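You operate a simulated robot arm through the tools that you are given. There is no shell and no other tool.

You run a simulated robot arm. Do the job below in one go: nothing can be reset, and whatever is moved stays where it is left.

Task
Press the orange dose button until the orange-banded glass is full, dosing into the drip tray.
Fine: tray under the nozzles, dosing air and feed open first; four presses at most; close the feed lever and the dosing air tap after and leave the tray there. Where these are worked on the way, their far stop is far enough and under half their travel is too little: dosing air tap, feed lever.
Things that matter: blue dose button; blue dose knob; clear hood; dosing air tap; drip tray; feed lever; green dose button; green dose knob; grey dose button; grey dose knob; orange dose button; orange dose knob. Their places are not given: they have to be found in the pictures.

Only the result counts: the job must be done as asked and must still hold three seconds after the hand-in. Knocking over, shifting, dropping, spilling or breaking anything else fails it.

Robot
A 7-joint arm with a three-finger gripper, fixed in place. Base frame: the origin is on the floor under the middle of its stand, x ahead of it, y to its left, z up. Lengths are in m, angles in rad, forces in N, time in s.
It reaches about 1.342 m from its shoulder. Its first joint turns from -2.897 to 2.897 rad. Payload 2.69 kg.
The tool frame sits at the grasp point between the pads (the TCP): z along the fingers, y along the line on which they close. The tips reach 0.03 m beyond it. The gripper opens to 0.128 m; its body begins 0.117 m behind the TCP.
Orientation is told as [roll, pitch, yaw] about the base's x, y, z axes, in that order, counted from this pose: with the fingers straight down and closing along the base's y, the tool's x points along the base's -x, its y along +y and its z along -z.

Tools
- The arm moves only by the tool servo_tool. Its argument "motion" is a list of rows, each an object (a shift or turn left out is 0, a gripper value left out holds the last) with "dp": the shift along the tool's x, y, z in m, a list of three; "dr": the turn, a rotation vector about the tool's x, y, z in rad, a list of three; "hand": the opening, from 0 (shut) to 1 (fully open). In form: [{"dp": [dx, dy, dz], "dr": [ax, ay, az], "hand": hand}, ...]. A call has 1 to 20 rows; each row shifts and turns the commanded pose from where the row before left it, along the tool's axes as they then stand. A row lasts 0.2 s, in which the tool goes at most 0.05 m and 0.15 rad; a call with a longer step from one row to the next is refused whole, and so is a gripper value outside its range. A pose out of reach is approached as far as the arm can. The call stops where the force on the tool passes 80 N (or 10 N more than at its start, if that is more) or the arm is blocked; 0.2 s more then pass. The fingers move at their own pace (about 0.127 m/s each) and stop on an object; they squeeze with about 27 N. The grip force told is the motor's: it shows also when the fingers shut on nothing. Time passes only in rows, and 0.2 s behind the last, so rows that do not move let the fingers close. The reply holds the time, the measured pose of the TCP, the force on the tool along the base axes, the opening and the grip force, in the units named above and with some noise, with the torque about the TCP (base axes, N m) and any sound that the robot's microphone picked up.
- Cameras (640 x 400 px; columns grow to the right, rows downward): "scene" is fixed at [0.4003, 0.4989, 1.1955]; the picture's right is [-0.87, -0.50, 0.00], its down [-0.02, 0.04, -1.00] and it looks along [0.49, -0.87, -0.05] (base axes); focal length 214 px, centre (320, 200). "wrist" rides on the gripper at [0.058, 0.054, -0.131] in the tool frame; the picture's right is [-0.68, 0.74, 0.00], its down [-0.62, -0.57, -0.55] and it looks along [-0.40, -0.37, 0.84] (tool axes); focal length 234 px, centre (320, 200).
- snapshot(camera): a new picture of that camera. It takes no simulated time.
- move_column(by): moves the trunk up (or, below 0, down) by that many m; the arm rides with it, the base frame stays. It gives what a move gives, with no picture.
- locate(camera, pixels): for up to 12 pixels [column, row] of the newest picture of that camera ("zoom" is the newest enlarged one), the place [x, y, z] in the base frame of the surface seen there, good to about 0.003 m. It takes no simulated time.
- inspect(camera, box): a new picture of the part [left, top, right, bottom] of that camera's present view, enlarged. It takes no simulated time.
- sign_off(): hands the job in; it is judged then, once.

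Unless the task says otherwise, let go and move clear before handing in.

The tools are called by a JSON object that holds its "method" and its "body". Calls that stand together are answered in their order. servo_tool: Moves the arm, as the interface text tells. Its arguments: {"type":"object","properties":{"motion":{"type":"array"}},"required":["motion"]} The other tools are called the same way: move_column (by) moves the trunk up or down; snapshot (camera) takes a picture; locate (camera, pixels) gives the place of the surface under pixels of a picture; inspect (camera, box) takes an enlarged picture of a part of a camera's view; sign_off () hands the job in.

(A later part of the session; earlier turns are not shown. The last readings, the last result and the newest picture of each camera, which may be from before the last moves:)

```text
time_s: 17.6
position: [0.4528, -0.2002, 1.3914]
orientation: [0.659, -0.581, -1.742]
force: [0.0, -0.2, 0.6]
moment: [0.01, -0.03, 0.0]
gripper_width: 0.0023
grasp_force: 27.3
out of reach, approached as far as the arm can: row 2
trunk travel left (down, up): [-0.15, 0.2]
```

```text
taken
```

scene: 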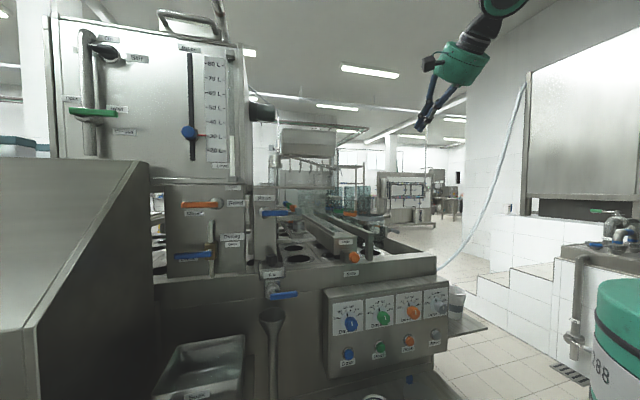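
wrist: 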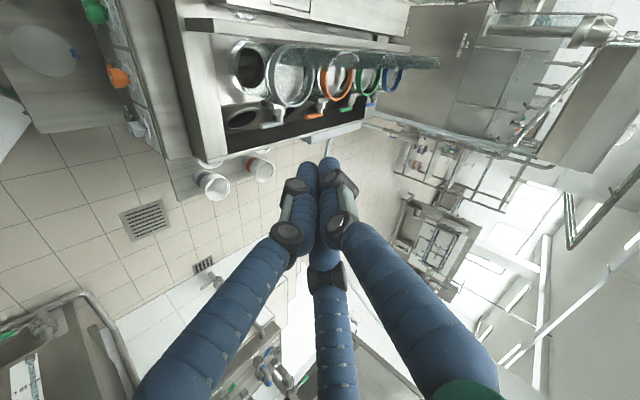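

I take a baseline picture of the glasses (wrist 290–400, 75) and continue rolling back.

{"method": "inspect", "body": {"camera": "wrist", "box": [220, 20, 440, 150]}}

{"method": "servo_tool", "body": {"motion": [{"dr": [0, 0, -0.15], "hand": 0}, {"dr": [0, 0, -0.15]}, {"dr": [0, 0, -0.15]}, {"dr": [0, 0, -0.15]}, {"dr": [0, 0, -0.15]}, {"dr": [0, 0, -0.15]}, {"dr": [0, 0, -0.15]}, {"dr": [0, 0, -0.15]}, {"dr": [0, 0, -0.15]}, {"dr": [0, 0, -0.15]}]}}

{"method": "snapshot", "body": {"camera": "wrist"}}

```text
2.91 times, centred on (330, 85) of wrist
```

zoom: 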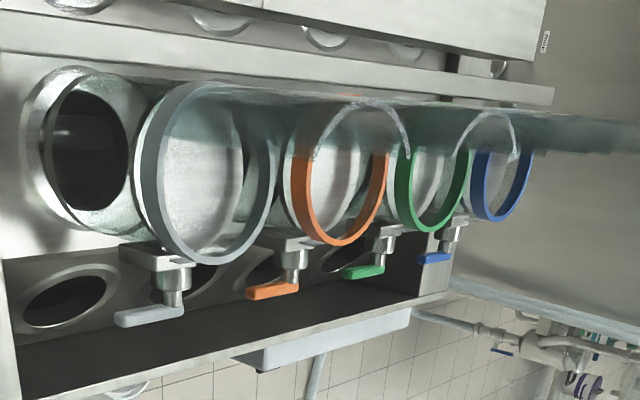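

```text
time_s: 19.8
position: [0.4529, -0.2009, 1.39]
orientation: [-0.657, -0.583, 0.163]
force: [-0.2, 0.0, 0.5]
moment: [-0.01, -0.01, 0.03]
gripper_width: 0.0022
grasp_force: 27.0
trunk travel left (down, up): [-0.15, 0.2]
```

```text
taken
```

wrist: 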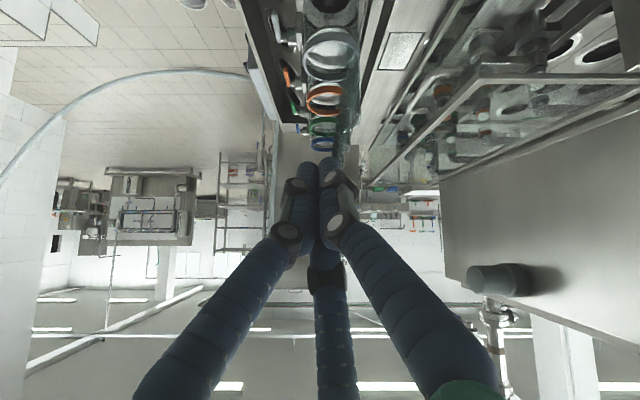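

The hand is back at normal roll with tilt about 48°. Now I travel left in front of the machine and then descend to the left of the Drip block.

{"method": "servo_tool", "body": {"motion": [{"dp": [-0.0228, 0.0384, 0.0008], "hand": 0}, {"dp": [-0.0228, 0.0384, 0.0008]}, {"dp": [-0.0228, 0.0384, 0.0008]}, {"dp": [-0.0228, 0.0384, 0.0008]}, {"dp": [-0.0228, 0.0384, 0.0008]}, {"dp": [-0.0228, 0.0384, 0.0008]}, {"dp": [-0.0228, 0.0384, 0.0008]}, {"dp": [-0.0228, 0.0384, 0.0008]}, {"dp": [-0.0228, 0.0384, 0.0008]}, {"dp": [-0.0228, 0.0384, 0.0008]}, {"dp": [-0.0228, 0.0384, 0.0008]}, {"dp": [-0.0228, 0.0384, 0.0008]}]}}

{"method": "snapshot", "body": {"camera": "wrist"}}

{"method": "snapshot", "body": {"camera": "scene"}}

```text
time_s: 22.4
position: [0.7766, 0.2152, 1.3025]
orientation: [-0.656, -0.586, 0.162]
force: [-0.1, -0.3, -0.5]
moment: [0.02, -0.03, 0.02]
gripper_width: 0.0022
grasp_force: 26.8
trunk travel left (down, up): [-0.15, 0.2]
```

```text
taken
```

wrist: 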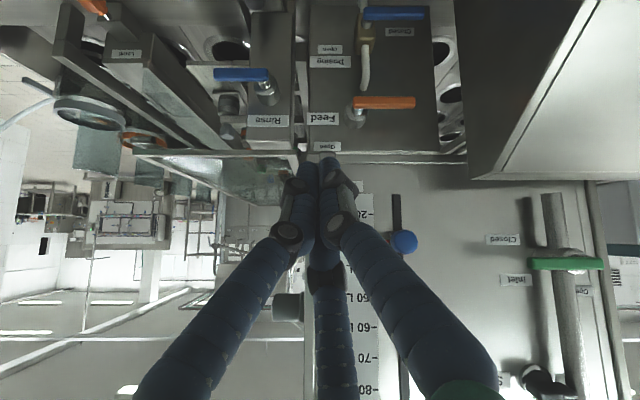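

```text
taken
```

scene: 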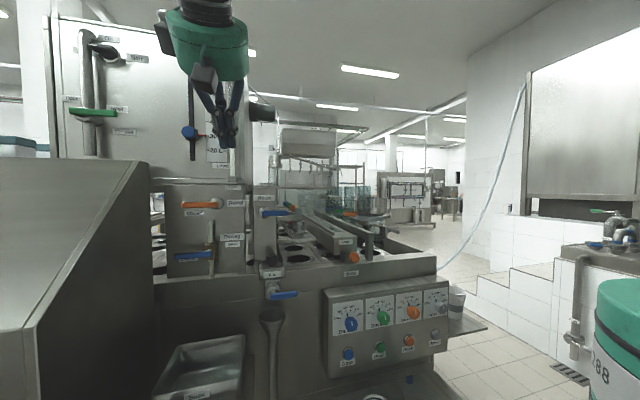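

Position is as planned (0.70 left, clear in front). Descending now to the height of the Drip block.

{"method": "servo_tool", "body": {"motion": [{"dp": [0.0224, 0.0207, 0.0268], "hand": 0}, {"dp": [0.0224, 0.0207, 0.0268]}, {"dp": [0.0224, 0.0207, 0.0268]}, {"dp": [0.0224, 0.0207, 0.0268]}, {"dp": [0.0224, 0.0207, 0.0268]}, {"dp": [0.0224, 0.0207, 0.0268]}, {"dp": [0.0224, 0.0207, 0.0268]}, {"dp": [0.0224, 0.0207, 0.0268]}]}}

{"method": "snapshot", "body": {"camera": "wrist"}}

{"method": "snapshot", "body": {"camera": "scene"}}

```text
time_s: 24.2
position: [0.7759, 0.2171, 0.9786]
orientation: [-0.655, -0.586, 0.163]
force: [-0.2, 0.8, 0.2]
moment: [0.04, 0.04, -0.01]
gripper_width: 0.0024
grasp_force: 27.1
trunk travel left (down, up): [-0.15, 0.2]
```

```text
taken
```

wrist: 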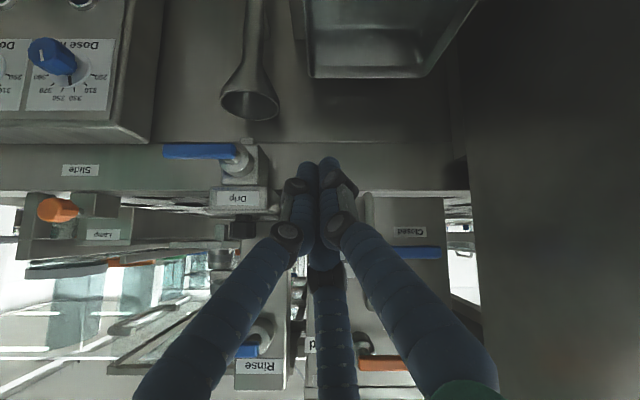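

```text
taken
```

scene: 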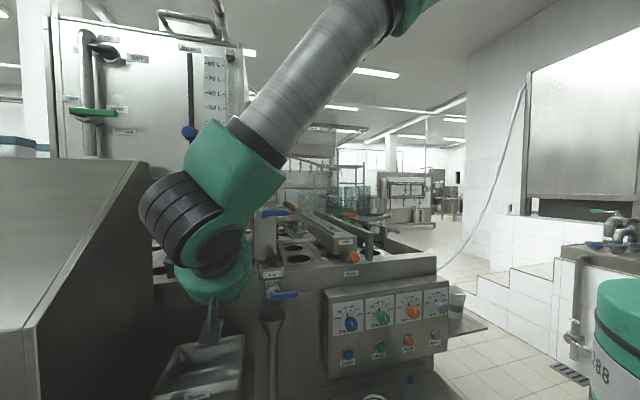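

The fingertips are left of the Drip block (wrist tips at 315,165; block at 240,197). I move forward beside the block.

{"method": "servo_tool", "body": {"motion": [{"dp": [-0.0204, -0.0185, 0.0313], "hand": 0}, {"dp": [-0.0204, -0.0185, 0.0313]}, {"dp": [-0.0204, -0.0185, 0.0313]}]}}

{"method": "snapshot", "body": {"camera": "wrist"}}

```text
time_s: 25.0
position: [0.8653, 0.1298, 0.9771]
orientation: [-0.655, -0.584, 0.163]
force: [0.5, -0.1, 1.1]
moment: [-0.01, -0.01, 0.03]
gripper_width: 0.0023
grasp_force: 27.1
trunk travel left (down, up): [-0.15, 0.2]
```

```text
taken
```

wrist: 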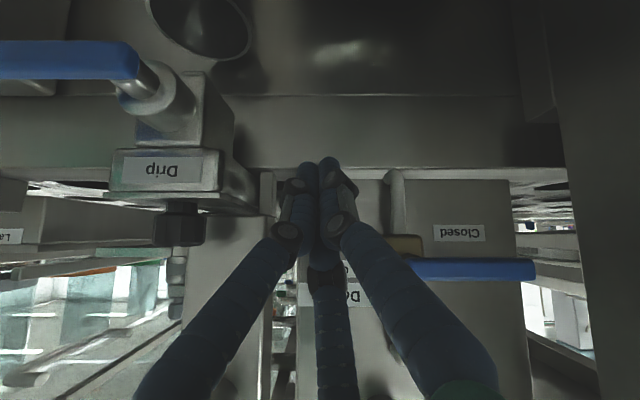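

I'm beside the block (its left face at wrist 222,170). Now moving right slowly to make contact and push.

{"method": "servo_tool", "body": {"motion": [{"dp": [0.00676, -0.00737, 0], "hand": 0}, {"dp": [0.00676, -0.00737, 0]}, {"dp": [0.00676, -0.00737, 0]}, {"dp": [0.00676, -0.00737, 0]}, {"dp": [0.00676, -0.00737, 0]}, {"dp": [0.00676, -0.00737, 0]}]}}

{"method": "snapshot", "body": {"camera": "wrist"}}

```text
time_s: 26.4
position: [0.8233, 0.0865, 0.9756]
orientation: [-0.656, -0.584, 0.162]
force: [-0.5, -0.5, 0.5]
moment: [-0.01, 0.0, -0.01]
gripper_width: 0.002
grasp_force: 27.1
trunk travel left (down, up): [-0.15, 0.2]
```

```text
taken
```

wrist: 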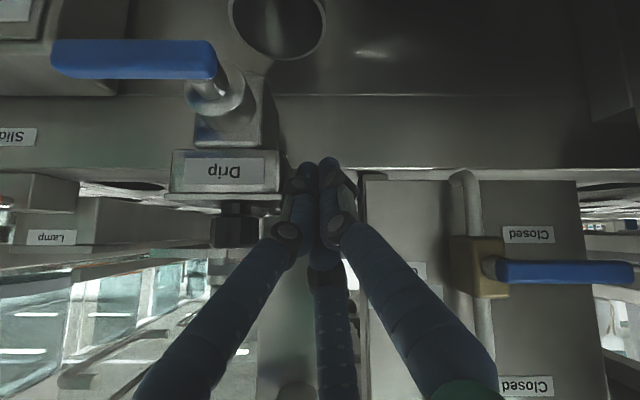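

{"method": "locate", "body": {"camera": "wrist", "pixels": [[265, 170], [280, 170], [178, 170], [222, 170], [283, 190], [237, 230], [307, 175], [327, 165], [210, 65], [130, 60]]}}

```text
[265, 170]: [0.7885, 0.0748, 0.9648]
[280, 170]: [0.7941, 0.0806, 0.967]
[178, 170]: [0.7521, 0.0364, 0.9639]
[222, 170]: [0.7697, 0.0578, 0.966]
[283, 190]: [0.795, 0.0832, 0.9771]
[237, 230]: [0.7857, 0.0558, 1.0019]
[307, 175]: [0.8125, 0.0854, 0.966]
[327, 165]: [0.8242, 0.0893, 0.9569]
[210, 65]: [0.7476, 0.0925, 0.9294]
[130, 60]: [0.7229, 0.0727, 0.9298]
```

The block's centre has already moved ~0.02 m right with hardly any force. I push on by 0.05 m and check that the trough stays parallel.

{"method": "servo_tool", "body": {"motion": [{"dp": [0.00676, -0.00737, 0], "hand": 0}, {"dp": [0.00676, -0.00737, 0]}, {"dp": [0.00676, -0.00737, 0]}, {"dp": [0.00676, -0.00737, 0]}, {"dp": [0.00676, -0.00737, 0]}]}}

{"method": "snapshot", "body": {"camera": "wrist"}}

{"method": "snapshot", "body": {"camera": "scene"}}

```text
time_s: 27.6
position: [0.7863, 0.0517, 0.9756]
orientation: [-0.655, -0.584, 0.163]
force: [0.7, -0.8, 0.1]
moment: [-0.01, 0.01, -0.02]
gripper_width: 0.002
grasp_force: 27.0
trunk travel left (down, up): [-0.15, 0.2]
```

```text
taken
```

wrist: 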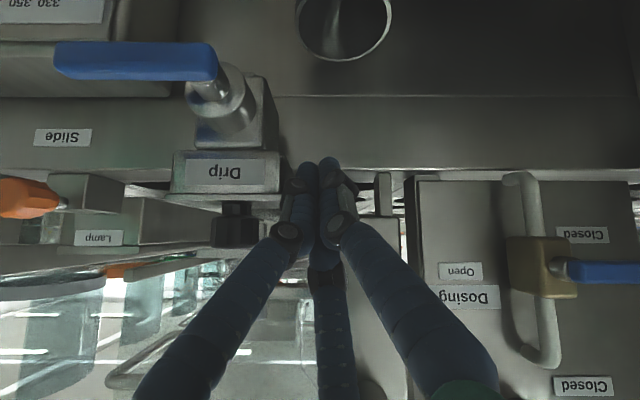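

```text
taken
```

scene: 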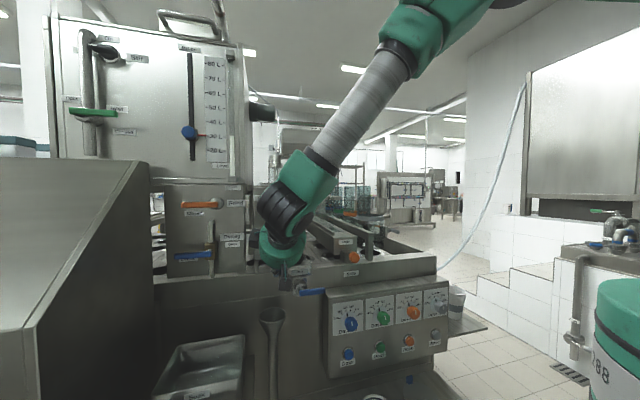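

The block moves with the fingers. I push the remaining ~0.038 m and measure.

{"method": "servo_tool", "body": {"motion": [{"dp": [0.00642, -0.007, 0], "hand": 0}, {"dp": [0.00642, -0.007, 0]}, {"dp": [0.00642, -0.007, 0]}, {"dp": [0.00642, -0.007, 0]}]}}

{"method": "snapshot", "body": {"camera": "wrist"}}

{"method": "locate", "body": {"camera": "wrist", "pixels": [[265, 170], [280, 170], [178, 170], [222, 170], [283, 190], [237, 230], [210, 65], [100, 60]]}}

```text
time_s: 28.6
position: [0.7614, 0.0254, 0.9765]
orientation: [-0.657, -0.583, 0.164]
force: [4.9, 8.5, -3.4]
moment: [-0.07, 0.01, -0.23]
gripper_width: 0.0021
grasp_force: 27.0
trunk travel left (down, up): [-0.15, 0.2]
```

```text
taken
```

wrist: 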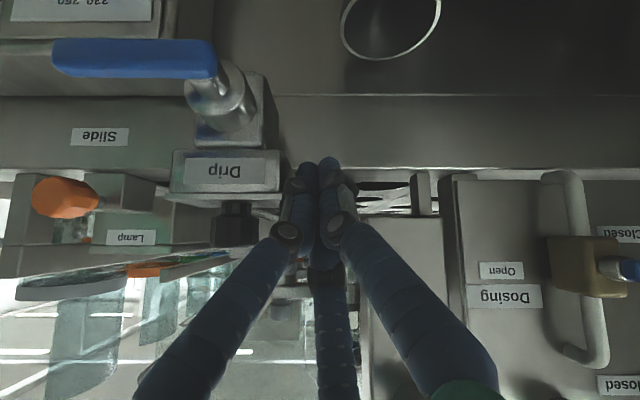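

```text
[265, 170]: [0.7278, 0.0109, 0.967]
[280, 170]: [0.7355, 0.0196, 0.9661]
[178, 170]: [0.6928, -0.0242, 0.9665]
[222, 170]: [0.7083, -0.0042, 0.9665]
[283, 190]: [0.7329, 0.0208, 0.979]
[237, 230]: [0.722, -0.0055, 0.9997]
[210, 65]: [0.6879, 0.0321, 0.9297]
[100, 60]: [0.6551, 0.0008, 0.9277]
```

A reaction of ~10 N towards the left appeared: the tray seems to have met its stop, block centre now in line with the nozzles (−0.501 vs −0.496 along the front). One small extra push to confirm.

{"method": "servo_tool", "body": {"motion": [{"dp": [0.0034, -0.0037, 0], "hand": 0}]}}

{"method": "snapshot", "body": {"camera": "wrist"}}

{"method": "locate", "body": {"camera": "wrist", "pixels": [[265, 170], [280, 170], [178, 170], [222, 170]]}}

```text
time_s: 29.0
position: [0.7617, 0.0245, 0.9768]
orientation: [-0.655, -0.586, 0.166]
force: [29.4, 32.5, -11.1]
moment: [-0.13, -0.11, -0.64]
gripper_width: 0.0021
grasp_force: 26.6
trunk travel left (down, up): [-0.15, 0.2]
```

```text
taken
```

wrist: 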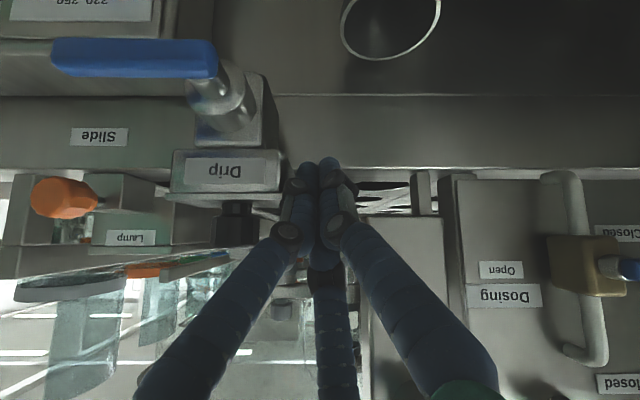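

```text
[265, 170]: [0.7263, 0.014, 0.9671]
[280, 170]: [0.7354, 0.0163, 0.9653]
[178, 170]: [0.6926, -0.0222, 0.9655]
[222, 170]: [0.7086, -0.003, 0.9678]
```

The stop is firm (≈44 N, no further motion): the tray is under the nozzles. I back away left and outwards, then look at it.

{"method": "servo_tool", "body": {"motion": [{"dp": [-0.0203, 0.0221, 0], "hand": 0}, {"dp": [-0.0203, 0.0221, 0]}, {"dp": [0.0196, 0.0178, -0.03]}, {"dp": [0.0196, 0.0178, -0.03]}, {"dp": [0.0196, 0.0178, -0.03]}, {"dp": [0.0196, 0.0178, -0.03]}]}}

{"method": "snapshot", "body": {"camera": "wrist"}}

{"method": "snapshot", "body": {"camera": "scene"}}

```text
time_s: 30.4
position: [0.6838, 0.1779, 0.9767]
orientation: [-0.655, -0.585, 0.161]
force: [0.7, -0.5, -0.5]
moment: [0.04, 0.05, -0.01]
gripper_width: 0.0021
grasp_force: 27.1
trunk travel left (down, up): [-0.15, 0.2]
```

```text
taken
```

wrist: 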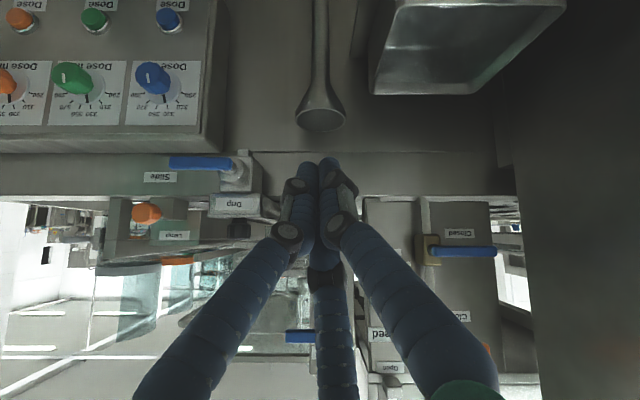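

```text
taken
```

scene: 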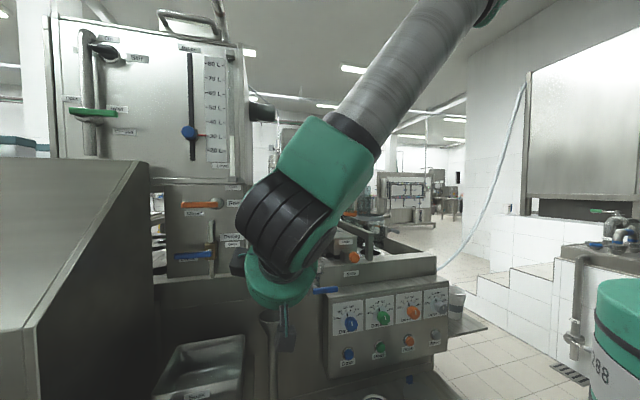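

Tray is in place. Now up and to the left, to line up with the feed lever's underside.

{"method": "servo_tool", "body": {"motion": [{"dp": [-0.0252, -0.0234, -0.0303], "hand": 0}, {"dp": [-0.0252, -0.0234, -0.0303]}, {"dp": [-0.0252, -0.0234, -0.0303]}, {"dp": [-0.0252, -0.0234, -0.0303]}, {"dp": [-0.0252, -0.0234, -0.0303]}, {"dp": [-0.031, 0.0211, 0.0096]}, {"dp": [-0.031, 0.0211, 0.0096]}, {"dp": [-0.031, 0.0211, 0.0096]}, {"dp": [-0.031, 0.0211, 0.0096]}, {"dp": [-0.031, 0.0211, 0.0096]}]}}

{"method": "snapshot", "body": {"camera": "wrist"}}

{"method": "snapshot", "body": {"camera": "scene"}}

```text
time_s: 32.6
position: [0.86, 0.258, 1.2038]
orientation: [-0.656, -0.584, 0.163]
force: [-0.6, -0.4, 0.2]
moment: [-0.06, -0.05, 0.02]
gripper_width: 0.0022
grasp_force: 26.8
trunk travel left (down, up): [-0.15, 0.2]
```

```text
taken
```

wrist: 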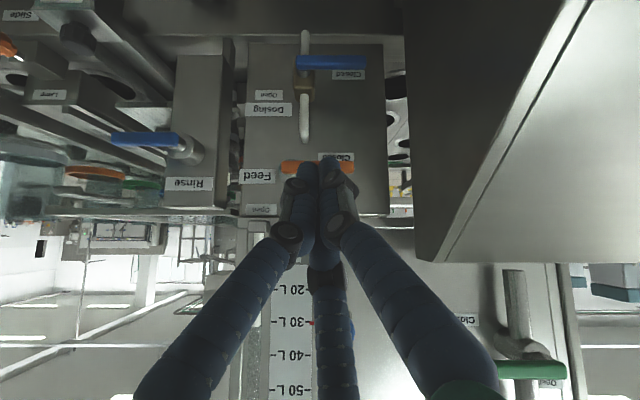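

```text
taken
```

scene: 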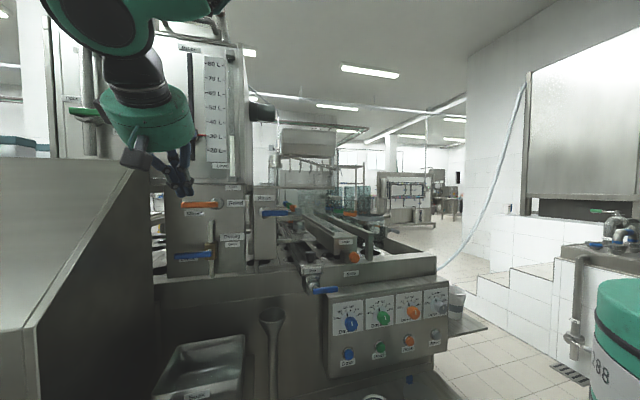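

The scene shows the Drip block now at (310,268) under the nozzles. The hand is in line with the feed lever; I slide in along the finger axis to get just below its handle.

{"method": "servo_tool", "body": {"motion": [{"dp": [0.0055, 0.0051, 0.0066], "hand": 0}, {"dp": [0, 0, 0.036]}, {"dp": [0, 0, 0.036]}, {"dp": [0, 0, 0.036]}]}}

{"method": "snapshot", "body": {"camera": "wrist"}}

{"method": "inspect", "body": {"camera": "scene", "box": [100, 130, 260, 290]}}

```text
time_s: 33.6
position: [0.9185, 0.2023, 1.1248]
orientation: [-0.656, -0.584, 0.164]
force: [1.2, 0.1, 0.4]
moment: [0.05, -0.02, 0.05]
gripper_width: 0.002
grasp_force: 27.6
trunk travel left (down, up): [-0.15, 0.2]
```

```text
taken
```

wrist: 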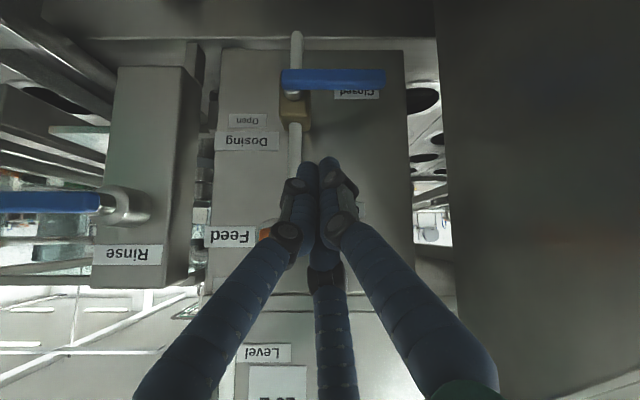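

```text
2.50 times, centred on (180, 210) of scene
```

zoom: 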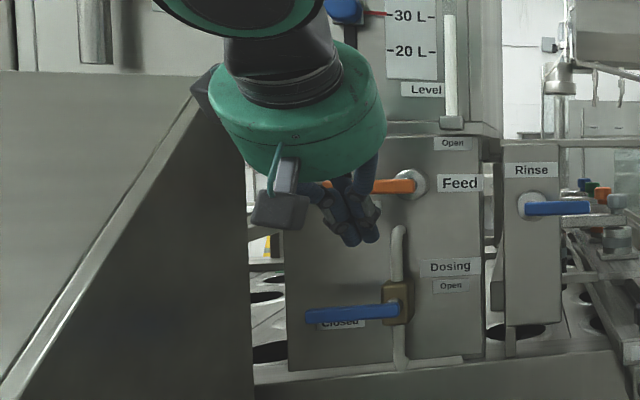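

The fingertips (zoom 350,235) are below the feed handle (zoom 395,187). I shift slightly right for clearance to the cabinet, and advance the last 3 cm.

{"method": "servo_tool", "body": {"motion": [{"dp": [0.0054, -0.0059, 0], "hand": 0}, {"dp": [0, 0, 0.017]}, {"dp": [0, 0, 0.017]}]}}

{"method": "snapshot", "body": {"camera": "wrist"}}

{"method": "inspect", "body": {"camera": "scene", "box": [100, 130, 260, 290]}}

```text
time_s: 34.4
position: [0.9304, 0.1777, 1.103]
orientation: [-0.656, -0.583, 0.162]
force: [-0.1, -0.2, -0.1]
moment: [-0.02, -0.03, 0.0]
gripper_width: 0.0023
grasp_force: 27.3
trunk travel left (down, up): [-0.15, 0.2]
```

```text
taken
```

wrist: 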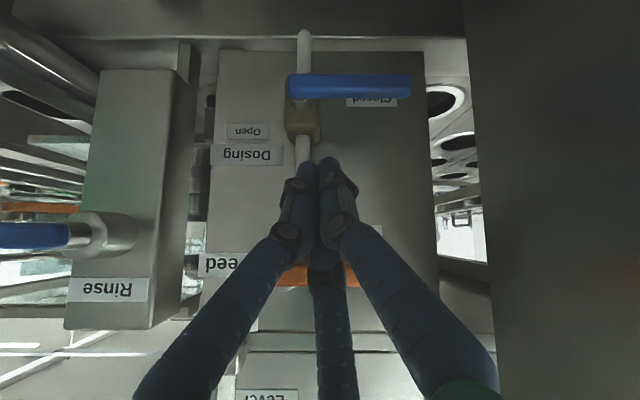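

```text
2.50 times, centred on (180, 210) of scene
```

zoom: 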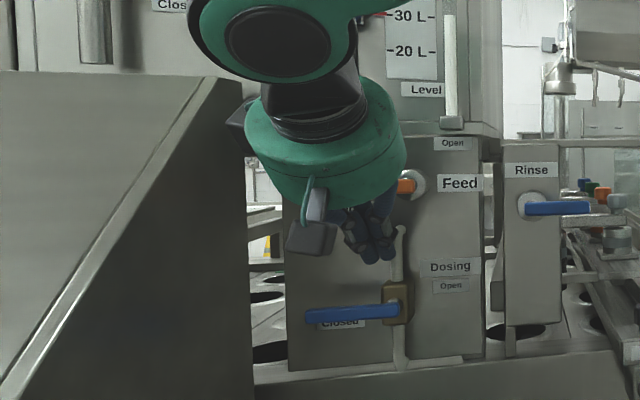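

The fingers are just under the handle (wrist 345,272). Now pushing it up along its arc, in small steps.

{"method": "servo_tool", "body": {"motion": [{"dp": [-0.0063, -0.0031, -0.006], "hand": 0}, {"dp": [-0.0063, -0.0031, -0.006]}, {"dp": [-0.0063, -0.0031, -0.006]}, {"dp": [-0.0063, -0.0031, -0.006]}]}}

{"method": "snapshot", "body": {"camera": "wrist"}}

{"method": "inspect", "body": {"camera": "scene", "box": [100, 130, 260, 290]}}

```text
time_s: 35.4
position: [0.9344, 0.1846, 1.1371]
orientation: [-0.655, -0.584, 0.162]
force: [-3.6, 1.4, -3.2]
moment: [-0.06, -0.04, -0.03]
gripper_width: 0.0025
grasp_force: 27.4
trunk travel left (down, up): [-0.15, 0.2]
```

```text
taken
```

wrist: 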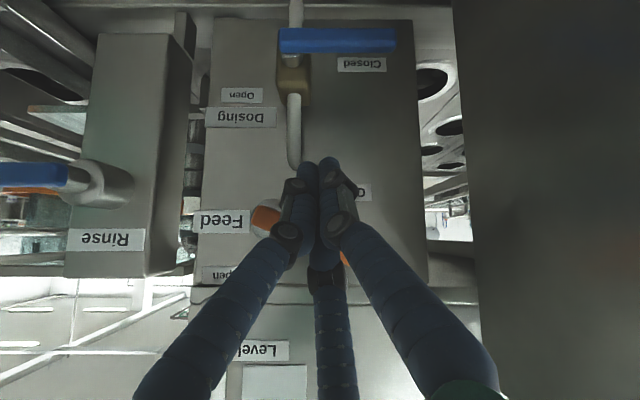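

```text
2.50 times, centred on (180, 210) of scene
```

zoom: 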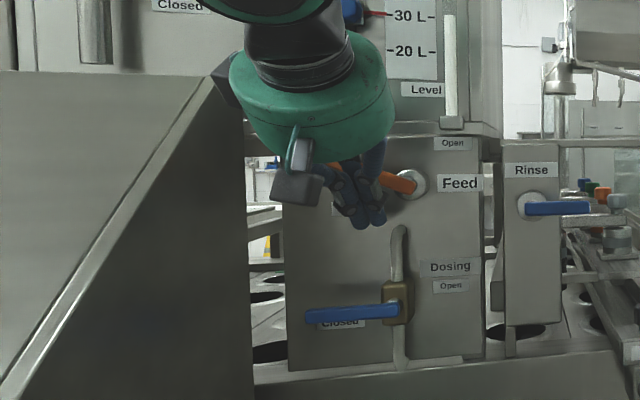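

The lever turns upwards (handle now slanted in zoom 400,183). Continuing along the arc.

{"method": "servo_tool", "body": {"motion": [{"dp": [-0.0049, -0.0035, -0.0053], "hand": 0}, {"dp": [-0.0049, -0.0035, -0.0053]}, {"dp": [-0.0049, -0.0035, -0.0053]}, {"dp": [-0.0032, -0.0071, -0.0063]}, {"dp": [-0.0032, -0.0071, -0.0063]}, {"dp": [0, -0.0086, -0.0051]}, {"dp": [0, -0.0086, -0.0051]}]}}

{"method": "snapshot", "body": {"camera": "wrist"}}

{"method": "inspect", "body": {"camera": "scene", "box": [100, 130, 260, 290]}}

```text
time_s: 37.0
position: [0.9252, 0.1756, 1.1963]
orientation: [-0.655, -0.585, 0.165]
force: [21.6, 18.8, -8.3]
moment: [0.32, -0.22, 0.2]
gripper_width: 0.0021
grasp_force: 26.6
trunk travel left (down, up): [-0.15, 0.2]
```

```text
taken
```

wrist: 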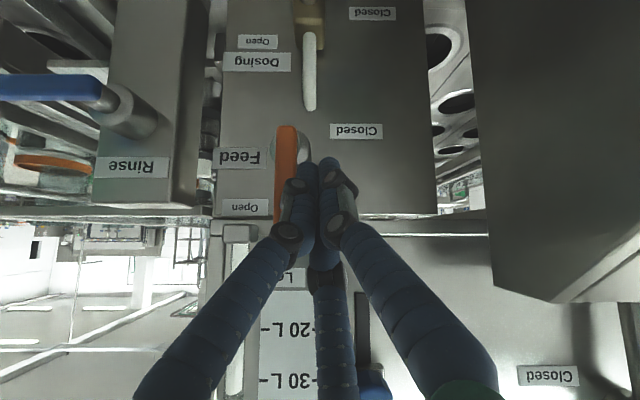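

```text
2.50 times, centred on (180, 210) of scene
```

zoom: 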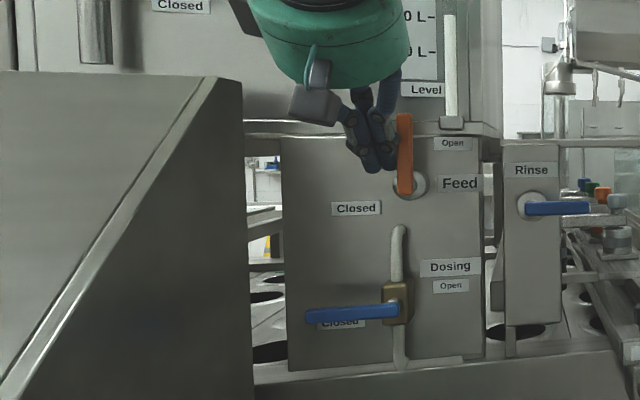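

The feed lever stands upright beside "Open" and meets a stop (~28 N): feed is open. Now I back off, retreat, and yaw the hand so its body keeps away from the cabinet for the dosing tap.

{"method": "servo_tool", "body": {"motion": [{"dp": [-0.0135, 0.0147, 0], "hand": 0}, {"dp": [0, 0, -0.045]}, {"dp": [0, 0, -0.045]}, {"dp": [0, 0, -0.045]}, {"dr": [-0.0642, -0.0595, -0.0772]}, {"dr": [-0.0642, -0.0595, -0.0772]}, {"dr": [-0.0642, -0.0595, -0.0772]}]}}

{"method": "snapshot", "body": {"camera": "wrist"}}

{"method": "snapshot", "body": {"camera": "scene"}}

```text
time_s: 38.6
position: [0.8667, 0.2576, 1.2868]
orientation: [-0.657, -0.584, 0.515]
force: [0.5, -0.1, 0.0]
moment: [0.04, -0.01, -0.03]
gripper_width: 0.0024
grasp_force: 26.6
trunk travel left (down, up): [-0.15, 0.2]
```

```text
taken
```

wrist: 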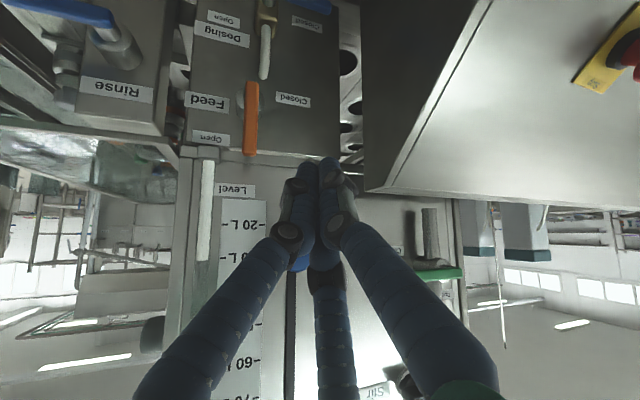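

```text
taken
```

scene: 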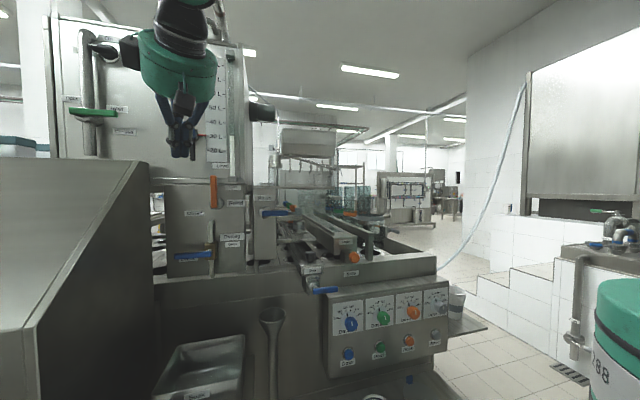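

The lever stays up. Now down in front of the dosing tap.

{"method": "servo_tool", "body": {"motion": [{"dp": [0.0297, 0.0195, 0.0267], "hand": 0}, {"dp": [0.0297, 0.0195, 0.0267]}, {"dp": [0.0297, 0.0195, 0.0267]}, {"dp": [0.0297, 0.0195, 0.0267]}, {"dp": [0.0297, 0.0195, 0.0267]}]}}

{"method": "snapshot", "body": {"camera": "wrist"}}

{"method": "inspect", "body": {"camera": "scene", "box": [80, 130, 280, 330]}}

```text
time_s: 39.8
position: [0.8376, 0.2397, 1.0657]
orientation: [-0.657, -0.586, 0.512]
force: [0.2, -0.2, -0.1]
moment: [0.0, 0.06, 0.01]
gripper_width: 0.0025
grasp_force: 27.0
trunk travel left (down, up): [-0.15, 0.2]
```

```text
taken
```

wrist: 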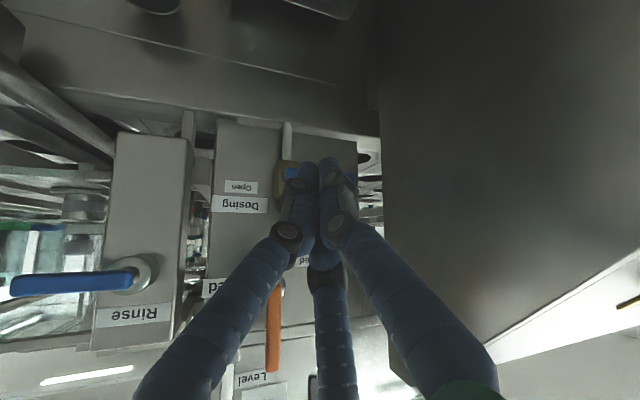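

```text
2.00 times, centred on (180, 230) of scene
```

zoom: 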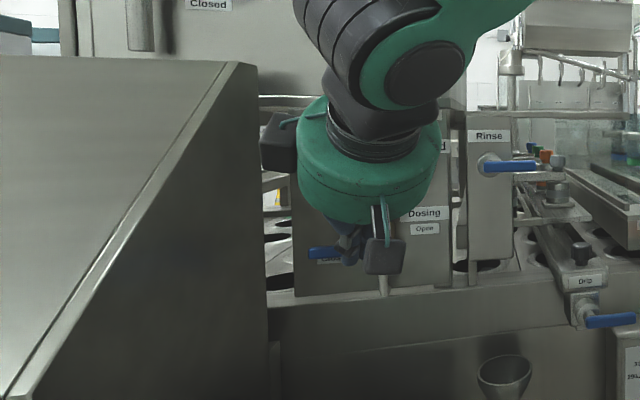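

Good clearance on the left. Advancing along the finger axis below the dosing handle.

{"method": "servo_tool", "body": {"motion": [{"dp": [0, 0, 0.036], "hand": 0}, {"dp": [0, 0, 0.036]}, {"dp": [0, 0, 0.036]}]}}

{"method": "snapshot", "body": {"camera": "wrist"}}

{"method": "inspect", "body": {"camera": "scene", "box": [80, 130, 280, 330]}}

```text
time_s: 40.6
position: [0.9121, 0.2041, 0.9934]
orientation: [-0.656, -0.586, 0.514]
force: [0.1, -0.4, -0.2]
moment: [0.02, 0.01, -0.03]
gripper_width: 0.0022
grasp_force: 27.0
trunk travel left (down, up): [-0.15, 0.2]
```

```text
taken
```

wrist: 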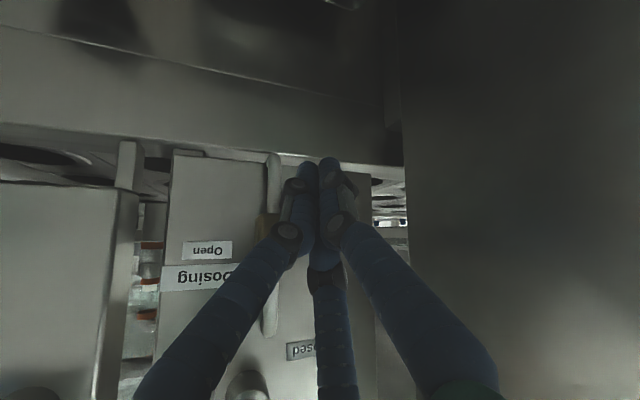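

```text
2.00 times, centred on (180, 230) of scene
```

zoom: 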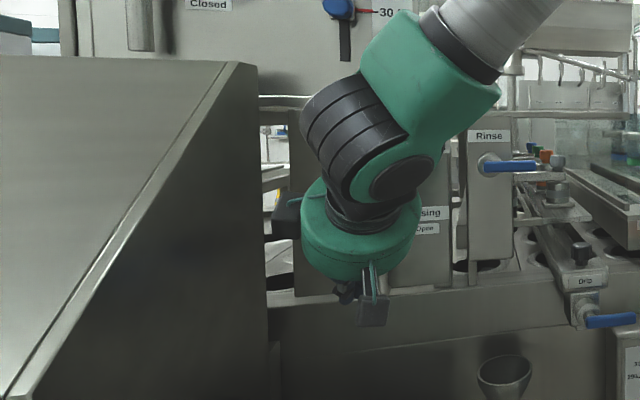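

{"method": "servo_tool", "body": {"motion": [{"dp": [0, 0, 0.02], "hand": 0}, {"dp": [0, 0, 0.02]}]}}

{"method": "snapshot", "body": {"camera": "wrist"}}

```text
time_s: 41.2
position: [0.9393, 0.1943, 0.9691]
orientation: [-0.656, -0.585, 0.514]
force: [-0.5, -0.4, -0.5]
moment: [-0.01, 0.0, 0.04]
gripper_width: 0.002
grasp_force: 27.4
trunk travel left (down, up): [-0.15, 0.2]
```

```text
taken
```

wrist: 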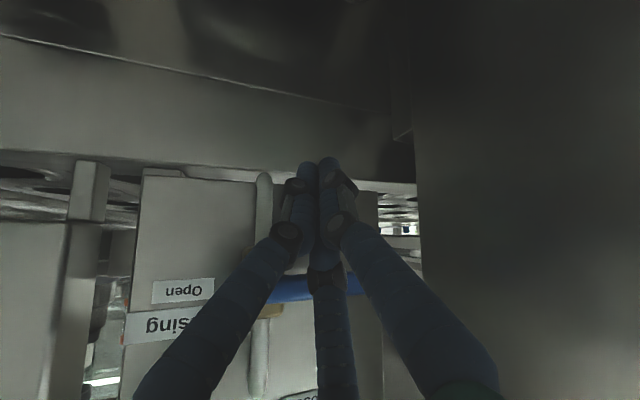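

The handle (blue, wrist 330,285) is just above the fingers. Pushing it up along its arc.

{"method": "servo_tool", "body": {"motion": [{"dp": [-0.0079, -0.0035, -0.0059], "hand": 0}, {"dp": [-0.0079, -0.0035, -0.0059]}, {"dp": [-0.0079, -0.0035, -0.0059]}, {"dp": [-0.0079, -0.0035, -0.0059]}]}}

{"method": "snapshot", "body": {"camera": "wrist"}}

{"method": "inspect", "body": {"camera": "scene", "box": [80, 130, 280, 330]}}

```text
time_s: 42.2
position: [0.9487, 0.2012, 1.0094]
orientation: [-0.655, -0.584, 0.514]
force: [-3.7, 1.5, -2.2]
moment: [-0.08, -0.11, 0.02]
gripper_width: 0.0019
grasp_force: 27.3
trunk travel left (down, up): [-0.15, 0.2]
```

```text
taken
```

wrist: 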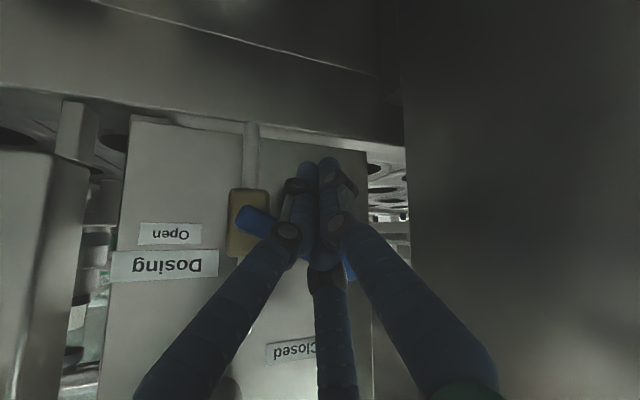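

```text
2.00 times, centred on (180, 230) of scene
```

zoom: 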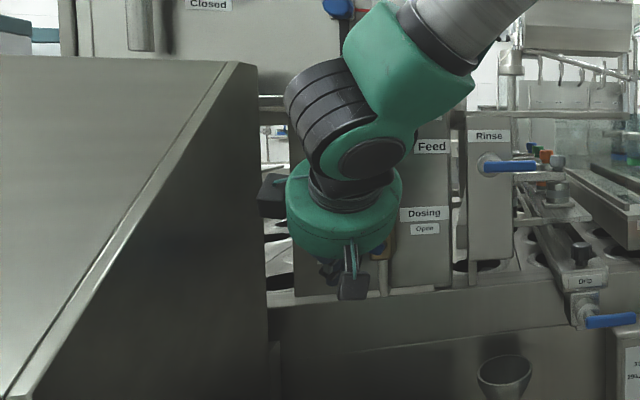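

The tap is turning (about 30°). Continuing round the arc.

{"method": "servo_tool", "body": {"motion": [{"dp": [-0.0054, -0.0037, -0.0052], "hand": 0}, {"dp": [-0.0054, -0.0037, -0.0052]}, {"dp": [-0.004, -0.007, -0.0079]}, {"dp": [-0.004, -0.007, -0.0079]}, {"dp": [0.0002, -0.0081, -0.0076]}, {"dp": [0.0002, -0.0081, -0.0076]}]}}

{"method": "snapshot", "body": {"camera": "wrist"}}

{"method": "inspect", "body": {"camera": "scene", "box": [80, 130, 280, 330]}}

```text
time_s: 43.6
position: [0.9376, 0.1919, 1.0645]
orientation: [-0.657, -0.584, 0.516]
force: [3.1, 32.5, -9.5]
moment: [0.03, -0.18, -0.51]
gripper_width: 0.0018
grasp_force: 27.0
trunk travel left (down, up): [-0.15, 0.2]
```

```text
taken
```

wrist: 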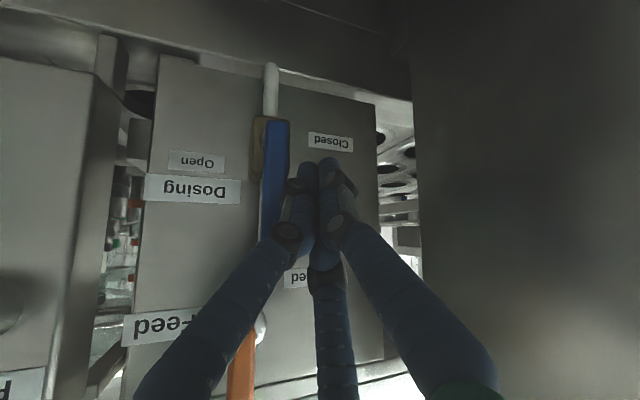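

```text
2.00 times, centred on (180, 230) of scene
```

zoom: 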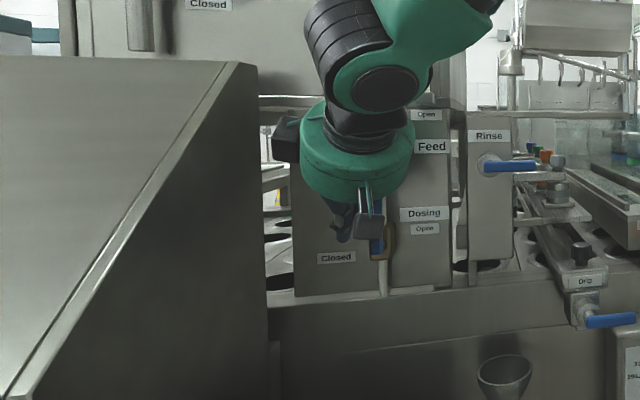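

The dosing tap is vertical, in line with its pipe, against its stop: dosing air open. I back off, retreat and undo the yaw; also check what the green barrel at scene (620,340) is.

{"method": "servo_tool", "body": {"motion": [{"dp": [-0.016, 0.0108, 0.005], "hand": 0}, {"dp": [0, 0, -0.045]}, {"dp": [0, 0, -0.045]}, {"dp": [0, 0, -0.045]}, {"dp": [0, 0, -0.045]}, {"dr": [0.0642, 0.0595, 0.0772]}, {"dr": [0.0642, 0.0595, 0.0772]}, {"dr": [0.0642, 0.0595, 0.0772]}]}}

{"method": "snapshot", "body": {"camera": "scene"}}

{"method": "snapshot", "body": {"camera": "wrist"}}

{"method": "locate", "body": {"camera": "scene", "pixels": [[620, 340], [600, 300], [636, 300], [457, 305], [470, 330], [480, 325], [409, 341], [413, 314], [410, 335], [404, 343]]}}

```text
time_s: 45.4
position: [0.8267, 0.2602, 1.1848]
orientation: [-0.656, -0.586, 0.162]
force: [-0.2, 0.3, 0.3]
moment: [0.0, -0.02, 0.01]
gripper_width: 0.0017
grasp_force: 27.3
trunk travel left (down, up): [-0.15, 0.2]
```

```text
taken
```

scene: 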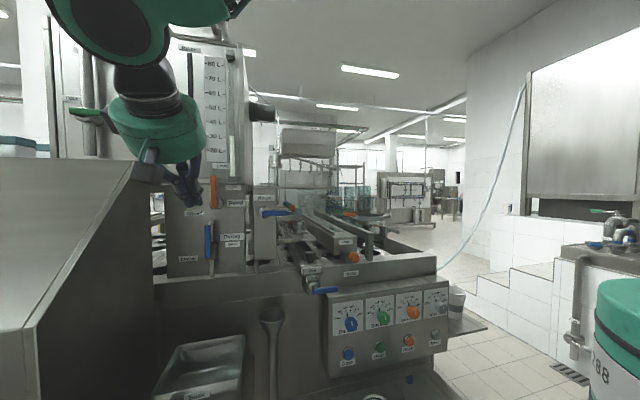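

```text
taken
```

wrist: 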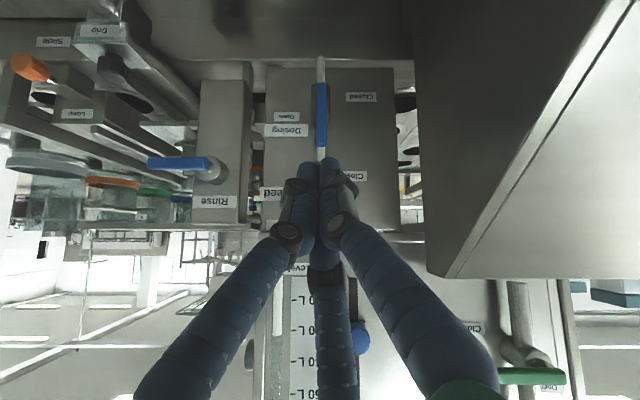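

```text
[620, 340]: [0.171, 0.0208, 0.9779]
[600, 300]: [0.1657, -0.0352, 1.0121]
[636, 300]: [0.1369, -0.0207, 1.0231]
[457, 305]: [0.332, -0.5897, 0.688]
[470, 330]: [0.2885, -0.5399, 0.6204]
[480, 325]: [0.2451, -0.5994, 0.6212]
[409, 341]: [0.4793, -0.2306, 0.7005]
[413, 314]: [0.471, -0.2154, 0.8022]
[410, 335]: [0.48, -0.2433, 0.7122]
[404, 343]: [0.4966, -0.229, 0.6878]
```

Both levers stand upright in the scene view (213,190 and 208,240). The green barrel is my own base. Now moving right in front of the dose panel.

{"method": "servo_tool", "body": {"motion": [{"dp": [0.0331, -0.0265, 0.0019], "hand": 0}, {"dp": [0.0331, -0.0265, 0.0019]}, {"dp": [0.0331, -0.0265, 0.0019]}, {"dp": [0.0331, -0.0265, 0.0019]}, {"dp": [0.0331, -0.0265, 0.0019]}, {"dp": [0.0331, -0.0265, 0.0019]}, {"dp": [0.0331, -0.0265, 0.0019]}, {"dp": [0.0331, -0.0265, 0.0019]}, {"dp": [0.0331, -0.0265, 0.0019]}, {"dp": [0.0331, -0.0265, 0.0019]}, {"dp": [0.0331, -0.0265, 0.0019]}, {"dp": [0.0331, -0.0265, 0.0019]}, {"dp": [0.0331, -0.0265, 0.0019]}, {"dp": [0.0331, -0.0265, 0.0019]}]}}

{"method": "snapshot", "body": {"camera": "scene"}}

{"method": "snapshot", "body": {"camera": "wrist"}}

```text
time_s: 48.4
position: [0.3852, -0.1281, 1.101]
orientation: [-0.656, -0.585, 0.161]
force: [0.7, -0.6, 0.3]
moment: [0.0, 0.05, -0.03]
gripper_width: 0.0021
grasp_force: 26.5
trunk travel left (down, up): [-0.15, 0.2]
```

```text
taken
```

scene: 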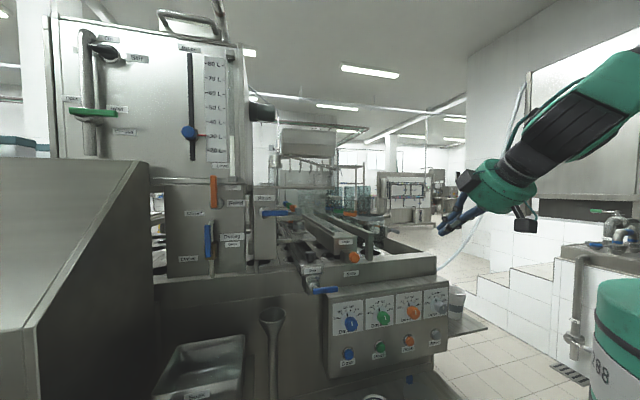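

```text
taken
```

wrist: 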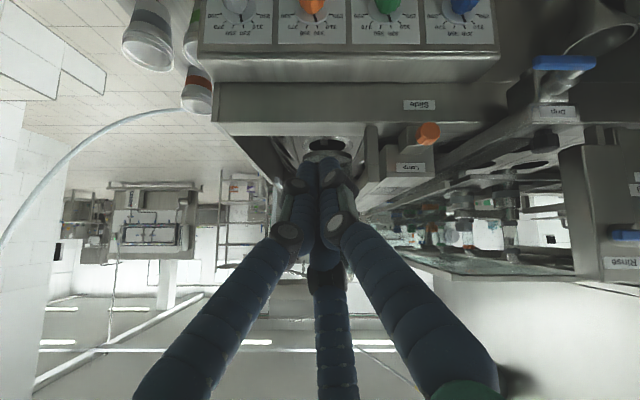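

Levers both up; hand is in front of the orange column. Descending stepwise, watching reachability.

{"method": "servo_tool", "body": {"motion": [{"dp": [0.0248, 0.023, 0.0297], "hand": 0}, {"dp": [0.0248, 0.023, 0.0297]}, {"dp": [0.0248, 0.023, 0.0297]}, {"dp": [0.0248, 0.023, 0.0297]}]}}

{"method": "snapshot", "body": {"camera": "scene"}}

{"method": "snapshot", "body": {"camera": "wrist"}}

```text
time_s: 49.4
position: [0.383, -0.1283, 0.9198]
orientation: [-0.656, -0.585, 0.164]
force: [0.0, -1.0, -0.5]
moment: [0.0, -0.09, 0.03]
gripper_width: 0.0021
grasp_force: 27.3
trunk travel left (down, up): [-0.15, 0.2]
```

```text
taken
```

scene: 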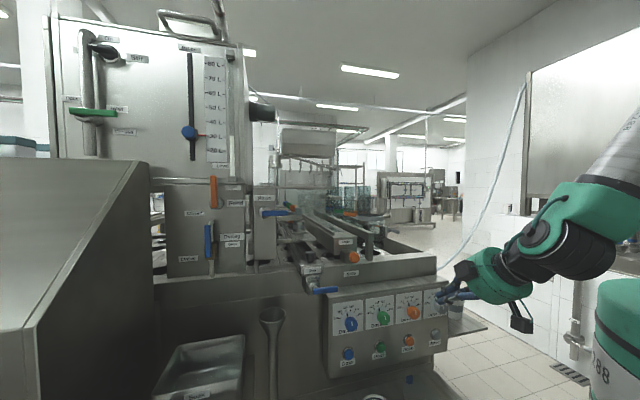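

```text
taken
```

wrist: 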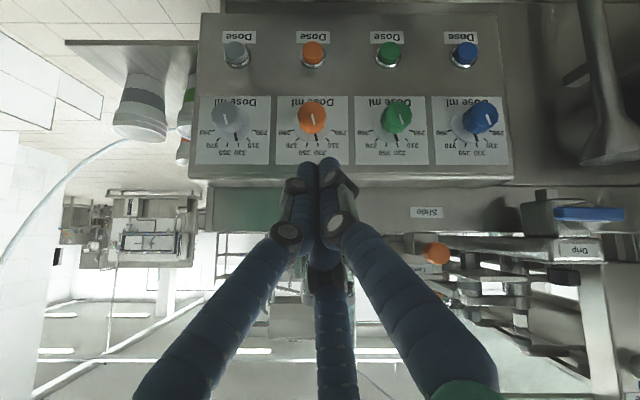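

The panel is clearly in view: orange button at wrist (313,53). I measure it and its neighbours.

{"method": "locate", "body": {"camera": "wrist", "pixels": [[313, 53], [313, 48], [313, 60], [303, 53], [324, 53], [389, 54], [237, 54], [313, 117], [313, 105], [345, 65], [300, 80], [340, 90]]}}

{"method": "inspect", "body": {"camera": "wrist", "box": [240, 20, 390, 150]}}

{"method": "inspect", "body": {"camera": "scene", "box": [320, 180, 410, 250]}}

```text
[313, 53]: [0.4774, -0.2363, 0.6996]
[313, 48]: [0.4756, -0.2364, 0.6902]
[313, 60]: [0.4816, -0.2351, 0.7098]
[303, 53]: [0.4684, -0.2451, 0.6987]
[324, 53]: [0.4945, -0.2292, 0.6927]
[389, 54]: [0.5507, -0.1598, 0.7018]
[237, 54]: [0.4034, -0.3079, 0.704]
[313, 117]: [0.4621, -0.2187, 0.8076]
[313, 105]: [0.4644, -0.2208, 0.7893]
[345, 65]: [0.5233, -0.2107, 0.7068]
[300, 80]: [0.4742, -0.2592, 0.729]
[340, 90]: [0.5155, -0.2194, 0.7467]
```

```text
3.08 times, centred on (315, 85) of wrist
```

zoom: 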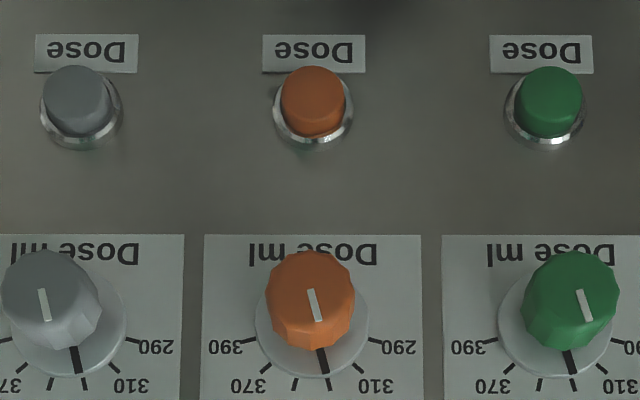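

```text
5.71 times, centred on (365, 215) of scene
```

zoom: 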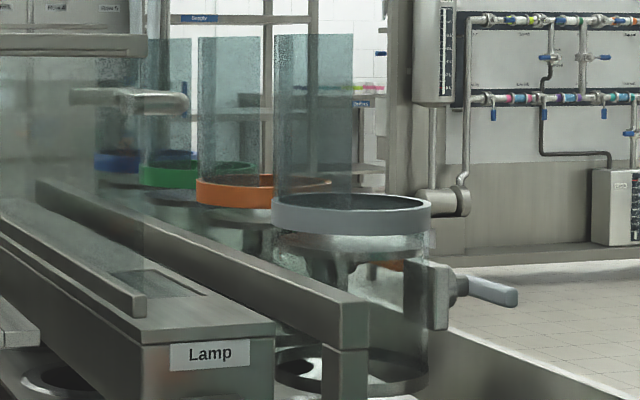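

Orange button centre is about (0.478,-0.236,0.699), with neighbours 0.105 m either side. Descending to its height, still well in front of the panel.

{"method": "servo_tool", "body": {"motion": [{"dp": [0.0243, 0.0201, 0.0278], "hand": 0}, {"dp": [0.0243, 0.0201, 0.0278]}, {"dp": [0.0243, 0.0201, 0.0278]}, {"dp": [0.0243, 0.0201, 0.0278]}, {"dp": [0.0243, 0.0201, 0.0278]}]}}

{"method": "snapshot", "body": {"camera": "scene"}}

{"method": "snapshot", "body": {"camera": "wrist"}}

```text
time_s: 50.8
position: [0.466, -0.1258, 0.7827]
orientation: [-0.677, -0.773, 0.174]
force: [-0.8, -0.6, -0.3]
moment: [-0.04, -0.11, 0.1]
gripper_width: 0.0024
grasp_force: 26.9
trunk travel left (down, up): [-0.15, 0.2]
stopped in row 5: the arm was blocked; the commanded pose is now the measured one
```

```text
taken
```

scene: 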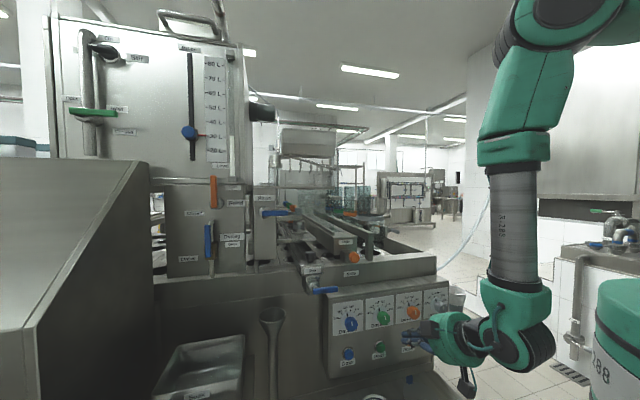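

```text
taken
```

wrist: 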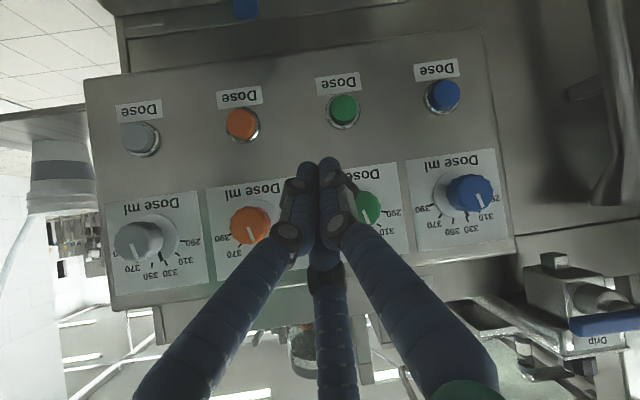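

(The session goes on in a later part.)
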